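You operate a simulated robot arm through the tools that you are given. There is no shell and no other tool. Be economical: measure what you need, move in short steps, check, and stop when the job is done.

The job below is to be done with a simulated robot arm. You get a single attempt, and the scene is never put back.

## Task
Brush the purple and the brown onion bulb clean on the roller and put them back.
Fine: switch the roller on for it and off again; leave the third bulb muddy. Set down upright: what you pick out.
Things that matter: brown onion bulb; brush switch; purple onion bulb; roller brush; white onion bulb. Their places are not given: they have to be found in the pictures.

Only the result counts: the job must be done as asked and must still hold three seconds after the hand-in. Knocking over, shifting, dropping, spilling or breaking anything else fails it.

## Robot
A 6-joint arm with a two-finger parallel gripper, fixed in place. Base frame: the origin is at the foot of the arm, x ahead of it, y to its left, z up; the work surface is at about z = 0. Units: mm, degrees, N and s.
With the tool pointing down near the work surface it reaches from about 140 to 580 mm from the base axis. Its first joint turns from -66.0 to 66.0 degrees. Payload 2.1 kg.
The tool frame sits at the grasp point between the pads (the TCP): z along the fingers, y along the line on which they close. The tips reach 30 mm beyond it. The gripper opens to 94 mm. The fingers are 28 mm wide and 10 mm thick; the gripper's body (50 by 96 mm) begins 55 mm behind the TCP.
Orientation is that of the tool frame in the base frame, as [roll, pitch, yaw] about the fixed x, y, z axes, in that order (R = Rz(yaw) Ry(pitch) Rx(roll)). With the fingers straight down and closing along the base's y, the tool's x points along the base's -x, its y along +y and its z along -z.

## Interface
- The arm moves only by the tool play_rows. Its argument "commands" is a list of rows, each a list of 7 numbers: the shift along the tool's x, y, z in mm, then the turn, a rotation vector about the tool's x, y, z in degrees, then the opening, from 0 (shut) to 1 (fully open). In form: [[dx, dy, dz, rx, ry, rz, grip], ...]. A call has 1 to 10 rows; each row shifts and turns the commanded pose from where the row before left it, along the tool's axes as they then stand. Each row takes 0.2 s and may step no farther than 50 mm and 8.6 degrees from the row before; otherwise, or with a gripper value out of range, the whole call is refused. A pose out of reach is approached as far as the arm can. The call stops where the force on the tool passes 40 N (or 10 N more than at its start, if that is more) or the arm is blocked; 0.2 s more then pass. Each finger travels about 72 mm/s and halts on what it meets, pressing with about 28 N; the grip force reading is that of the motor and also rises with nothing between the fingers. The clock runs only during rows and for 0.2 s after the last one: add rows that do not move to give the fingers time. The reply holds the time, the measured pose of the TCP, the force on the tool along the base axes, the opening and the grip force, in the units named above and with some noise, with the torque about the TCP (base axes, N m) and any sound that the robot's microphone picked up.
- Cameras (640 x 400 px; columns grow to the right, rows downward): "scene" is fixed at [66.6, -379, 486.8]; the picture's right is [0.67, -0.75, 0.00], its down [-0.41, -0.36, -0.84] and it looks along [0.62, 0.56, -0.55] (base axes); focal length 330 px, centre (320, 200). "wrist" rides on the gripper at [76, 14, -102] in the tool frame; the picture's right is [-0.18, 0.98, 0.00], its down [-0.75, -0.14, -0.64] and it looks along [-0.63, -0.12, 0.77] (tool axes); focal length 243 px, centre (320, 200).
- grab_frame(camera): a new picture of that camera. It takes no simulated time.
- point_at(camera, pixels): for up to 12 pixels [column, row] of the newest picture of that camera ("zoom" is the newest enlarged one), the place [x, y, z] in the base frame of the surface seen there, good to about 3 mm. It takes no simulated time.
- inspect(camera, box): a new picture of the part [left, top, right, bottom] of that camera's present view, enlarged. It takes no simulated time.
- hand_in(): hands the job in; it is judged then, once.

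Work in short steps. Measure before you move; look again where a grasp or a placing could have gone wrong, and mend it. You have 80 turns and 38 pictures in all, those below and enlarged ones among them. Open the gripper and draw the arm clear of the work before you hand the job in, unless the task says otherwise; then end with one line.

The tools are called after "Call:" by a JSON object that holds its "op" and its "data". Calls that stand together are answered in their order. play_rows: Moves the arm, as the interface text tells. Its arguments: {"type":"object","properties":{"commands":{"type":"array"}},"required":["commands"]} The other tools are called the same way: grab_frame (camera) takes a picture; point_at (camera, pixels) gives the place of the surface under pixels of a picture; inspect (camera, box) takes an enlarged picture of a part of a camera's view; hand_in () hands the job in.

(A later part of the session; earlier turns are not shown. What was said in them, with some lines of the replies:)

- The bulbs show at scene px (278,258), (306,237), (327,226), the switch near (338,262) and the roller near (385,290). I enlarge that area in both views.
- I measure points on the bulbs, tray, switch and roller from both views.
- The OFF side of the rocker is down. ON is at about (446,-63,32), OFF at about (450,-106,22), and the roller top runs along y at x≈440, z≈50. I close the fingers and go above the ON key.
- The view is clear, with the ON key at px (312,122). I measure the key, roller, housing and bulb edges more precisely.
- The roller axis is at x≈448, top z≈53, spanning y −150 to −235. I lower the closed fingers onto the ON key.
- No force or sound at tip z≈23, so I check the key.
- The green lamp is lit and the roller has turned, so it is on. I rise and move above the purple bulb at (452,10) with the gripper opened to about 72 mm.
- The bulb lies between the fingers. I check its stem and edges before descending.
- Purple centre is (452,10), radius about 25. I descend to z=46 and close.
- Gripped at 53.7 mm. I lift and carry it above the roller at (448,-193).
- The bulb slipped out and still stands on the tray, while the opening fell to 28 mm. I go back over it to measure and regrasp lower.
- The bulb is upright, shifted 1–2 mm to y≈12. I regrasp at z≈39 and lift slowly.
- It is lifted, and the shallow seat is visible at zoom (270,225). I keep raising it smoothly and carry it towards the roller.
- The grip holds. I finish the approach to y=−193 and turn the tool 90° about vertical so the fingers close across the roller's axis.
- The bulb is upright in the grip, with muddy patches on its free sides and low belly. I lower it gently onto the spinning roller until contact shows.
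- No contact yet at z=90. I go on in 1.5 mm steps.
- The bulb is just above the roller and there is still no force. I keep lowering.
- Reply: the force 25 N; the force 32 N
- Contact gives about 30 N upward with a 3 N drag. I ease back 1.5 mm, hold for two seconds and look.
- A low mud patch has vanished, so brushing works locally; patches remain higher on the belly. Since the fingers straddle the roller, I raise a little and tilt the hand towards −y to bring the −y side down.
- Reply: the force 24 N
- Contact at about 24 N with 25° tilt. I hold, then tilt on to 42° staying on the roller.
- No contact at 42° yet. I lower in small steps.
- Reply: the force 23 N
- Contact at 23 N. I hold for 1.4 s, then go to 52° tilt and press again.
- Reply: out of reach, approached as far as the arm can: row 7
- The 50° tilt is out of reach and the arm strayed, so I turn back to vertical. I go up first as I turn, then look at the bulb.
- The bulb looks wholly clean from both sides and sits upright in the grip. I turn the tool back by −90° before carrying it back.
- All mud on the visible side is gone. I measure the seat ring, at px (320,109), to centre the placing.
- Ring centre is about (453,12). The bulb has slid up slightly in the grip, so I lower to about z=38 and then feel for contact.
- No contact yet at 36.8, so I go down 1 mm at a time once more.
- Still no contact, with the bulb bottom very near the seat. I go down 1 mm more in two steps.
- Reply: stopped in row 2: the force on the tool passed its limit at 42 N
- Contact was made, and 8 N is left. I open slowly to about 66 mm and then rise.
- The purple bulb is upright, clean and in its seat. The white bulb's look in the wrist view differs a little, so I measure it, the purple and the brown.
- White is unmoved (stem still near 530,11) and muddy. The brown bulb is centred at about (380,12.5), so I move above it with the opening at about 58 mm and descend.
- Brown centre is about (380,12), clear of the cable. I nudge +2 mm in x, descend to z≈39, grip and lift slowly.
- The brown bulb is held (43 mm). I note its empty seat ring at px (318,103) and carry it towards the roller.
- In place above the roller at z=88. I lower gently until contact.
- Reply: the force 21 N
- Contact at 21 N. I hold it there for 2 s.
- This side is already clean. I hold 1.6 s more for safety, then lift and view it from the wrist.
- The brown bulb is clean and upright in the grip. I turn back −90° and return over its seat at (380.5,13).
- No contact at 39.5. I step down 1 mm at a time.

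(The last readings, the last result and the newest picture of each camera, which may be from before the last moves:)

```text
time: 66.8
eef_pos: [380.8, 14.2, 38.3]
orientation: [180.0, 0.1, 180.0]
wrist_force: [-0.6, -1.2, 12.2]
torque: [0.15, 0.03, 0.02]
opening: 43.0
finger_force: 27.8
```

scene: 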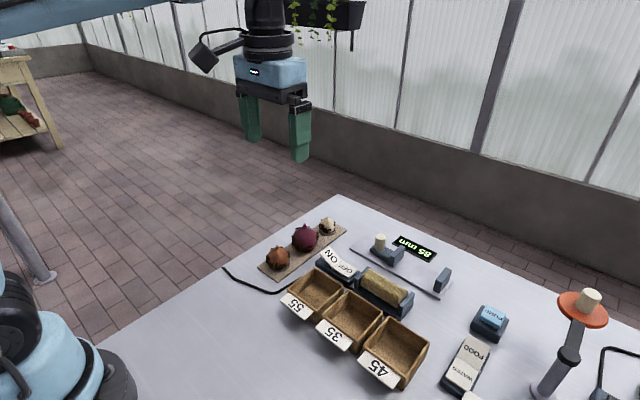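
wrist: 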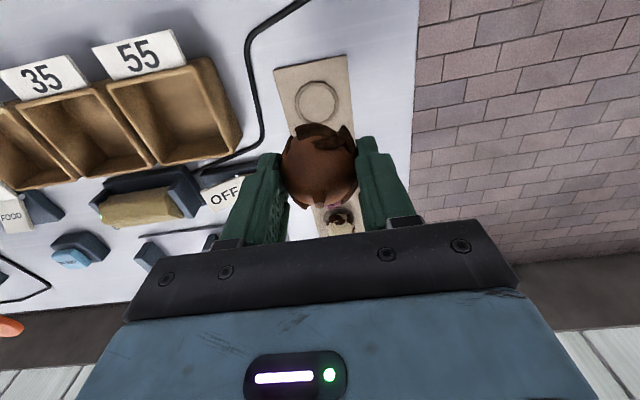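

Contact at 12 N. I open slowly and rise, then look.

Call:
{"op": "play_rows", "data": {"commands": [[0, 0, 0, 0, 0, 0, 0.47], [0, 0, 0, 0, 0, 0, 0.52], [0, 0, 0, 0, 0, 0, 0.58], [0, 0, 0, 0, 0, 0, 0.62], [0, 0, -10, 0, 0, 0, 0.62], [0, 0, -30, 0, 0, 0, 0.62], [0, 0, -45, 0, 0, 0, 0.62], [0, 0, -10, 0, 0, 0, 0.62], [0, 0, 0, 0, 0, 0, 0.62]]}}

Call:
{"op": "inspect", "data": {"camera": "scene", "box": [240, 190, 400, 290]}}

```text
time: 68.8
eef_pos: [381.9, 13.2, 133.8]
orientation: [180.0, 0.1, -179.9]
wrist_force: [0.2, -0.6, -1.0]
torque: [-0.01, 0.01, 0.0]
opening: 58.6
finger_force: 0.1
```

```text
4.00 times, centred on (320, 240) of scene
```

zoom: 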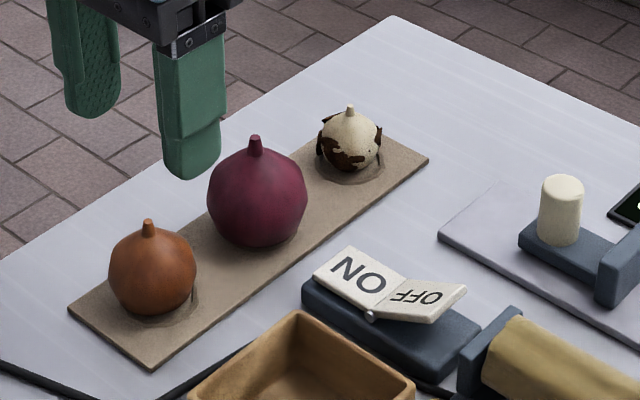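

Both bulbs are clean and upright in their seats, and white is still muddy. Now I go with closed fingers above the OFF key at (449,-108).

Call:
{"op": "play_rows", "data": {"commands": [[-17, -30, 0, 0, 0, 0, 0], [-17, -30, 0, 0, 0, 0, 0], [-17, -31, 0, 0, 0, 0, 0], [-17, -31, 13, 0, 0, 0, 0], [0, 0, 0, 0, 0, 0, 0]]}}

Call:
{"op": "grab_frame", "data": {"camera": "wrist"}}

Call:
{"op": "point_at", "data": {"camera": "wrist", "pixels": [[312, 125], [320, 110], [350, 120], [300, 130], [335, 122]]}}

```text
time: 70.0
eef_pos: [450.4, -109.8, 122.9]
orientation: [179.9, 0.1, -179.9]
wrist_force: [0.2, -0.4, 0.8]
torque: [0.0, 0.03, 0.03]
opening: 0.0
finger_force: 27.8
```

```text
7 pictures are left
```

wrist: 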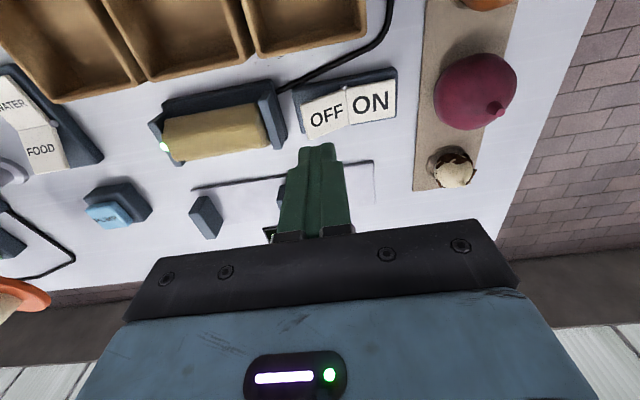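

```text
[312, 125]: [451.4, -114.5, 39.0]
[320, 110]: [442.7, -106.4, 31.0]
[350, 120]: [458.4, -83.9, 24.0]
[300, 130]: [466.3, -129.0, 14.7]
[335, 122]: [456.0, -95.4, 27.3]
```

OFF is raised (z≈31–39) under the tips. I press down to about z=52.

Call:
{"op": "play_rows", "data": {"commands": [[0, 0, 25, 0, 0, 0, 0], [0, 0, 22, 0, 0, 0, 0], [0, 0, 8, 0, 0, 0, 0], [0, 0, 4, 0, 0, 0, 0], [0, 0, 4, 0, 0, 0, 0], [0, 0, 4, 0, 0, 0, 0], [0, 0, 3, 0, 0, 0, 0]]}}

Call:
{"op": "play_rows", "data": {"commands": [[0, 0, -20, 0, 0, 0, 0], [0, 0, -40, 0, 0, 0, 0], [0, 0, -40, 0, 0, 0, 0.5], [10, 0, -40, 0, 0, 0, 0.5], [10, 0, -20, 0, 0, 0, 0.8], [0, 0, 0, 0, 0, 0, 0.8]]}}

Call:
{"op": "inspect", "data": {"camera": "scene", "box": [240, 200, 440, 325]}}

```text
time: 71.6
eef_pos: [449.6, -108.7, 50.4]
orientation: [-180.0, 0.1, -179.9]
wrist_force: [-1.7, -1.4, 11.5]
torque: [-0.02, 0.12, 0.03]
opening: 0.0
finger_force: 28.4
```

```text
time: 73.0
eef_pos: [430.2, -110.8, 211.9]
orientation: [180.0, 0.1, 180.0]
wrist_force: [-0.4, 0.3, 0.2]
torque: [0.01, 0.03, -0.02]
opening: 75.3
finger_force: 0.0
```

```text
3.20 times, centred on (340, 262) of scene
```

zoom: 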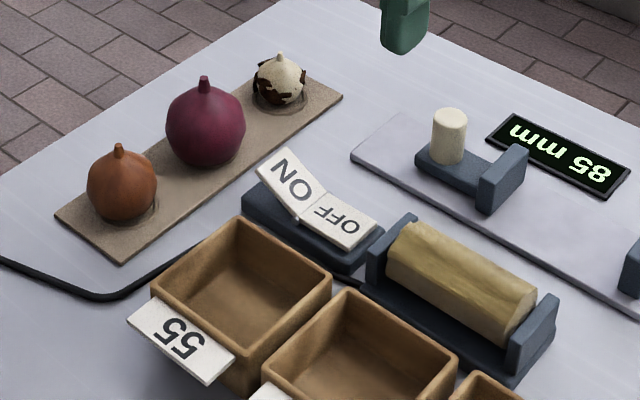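

The lamp is out, OFF is down and the bulbs look clean. I take a last wrist view to check the bulbs' robot-facing side.

Call:
{"op": "inspect", "data": {"camera": "wrist", "box": [330, 0, 560, 190]}}

```text
2.11 times, centred on (445, 95) of wrist
```

zoom: 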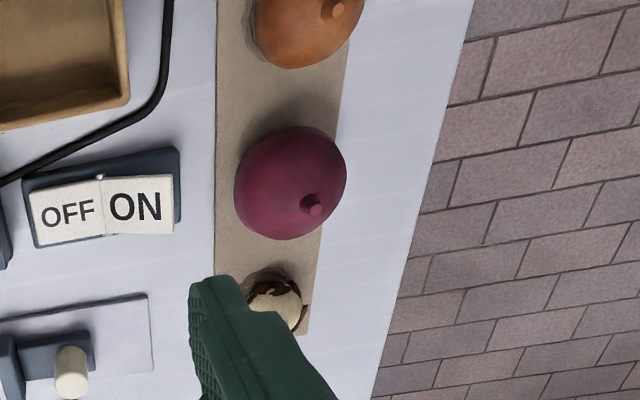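

Both bulbs are clean, upright and back in their seats, the roller is off, and the arm is clear with the gripper open. I hand in.

Call:
{"op": "hand_in", "data": {}}

```text
The job is handed in.
```

I brushed the purple and brown bulbs clean and set them back upright in their seats; the roller is off again and the white bulb is still muddy. On the first lift the purple bulb slipped from the grip and stayed standing on its tray; I regrasped it without trouble.
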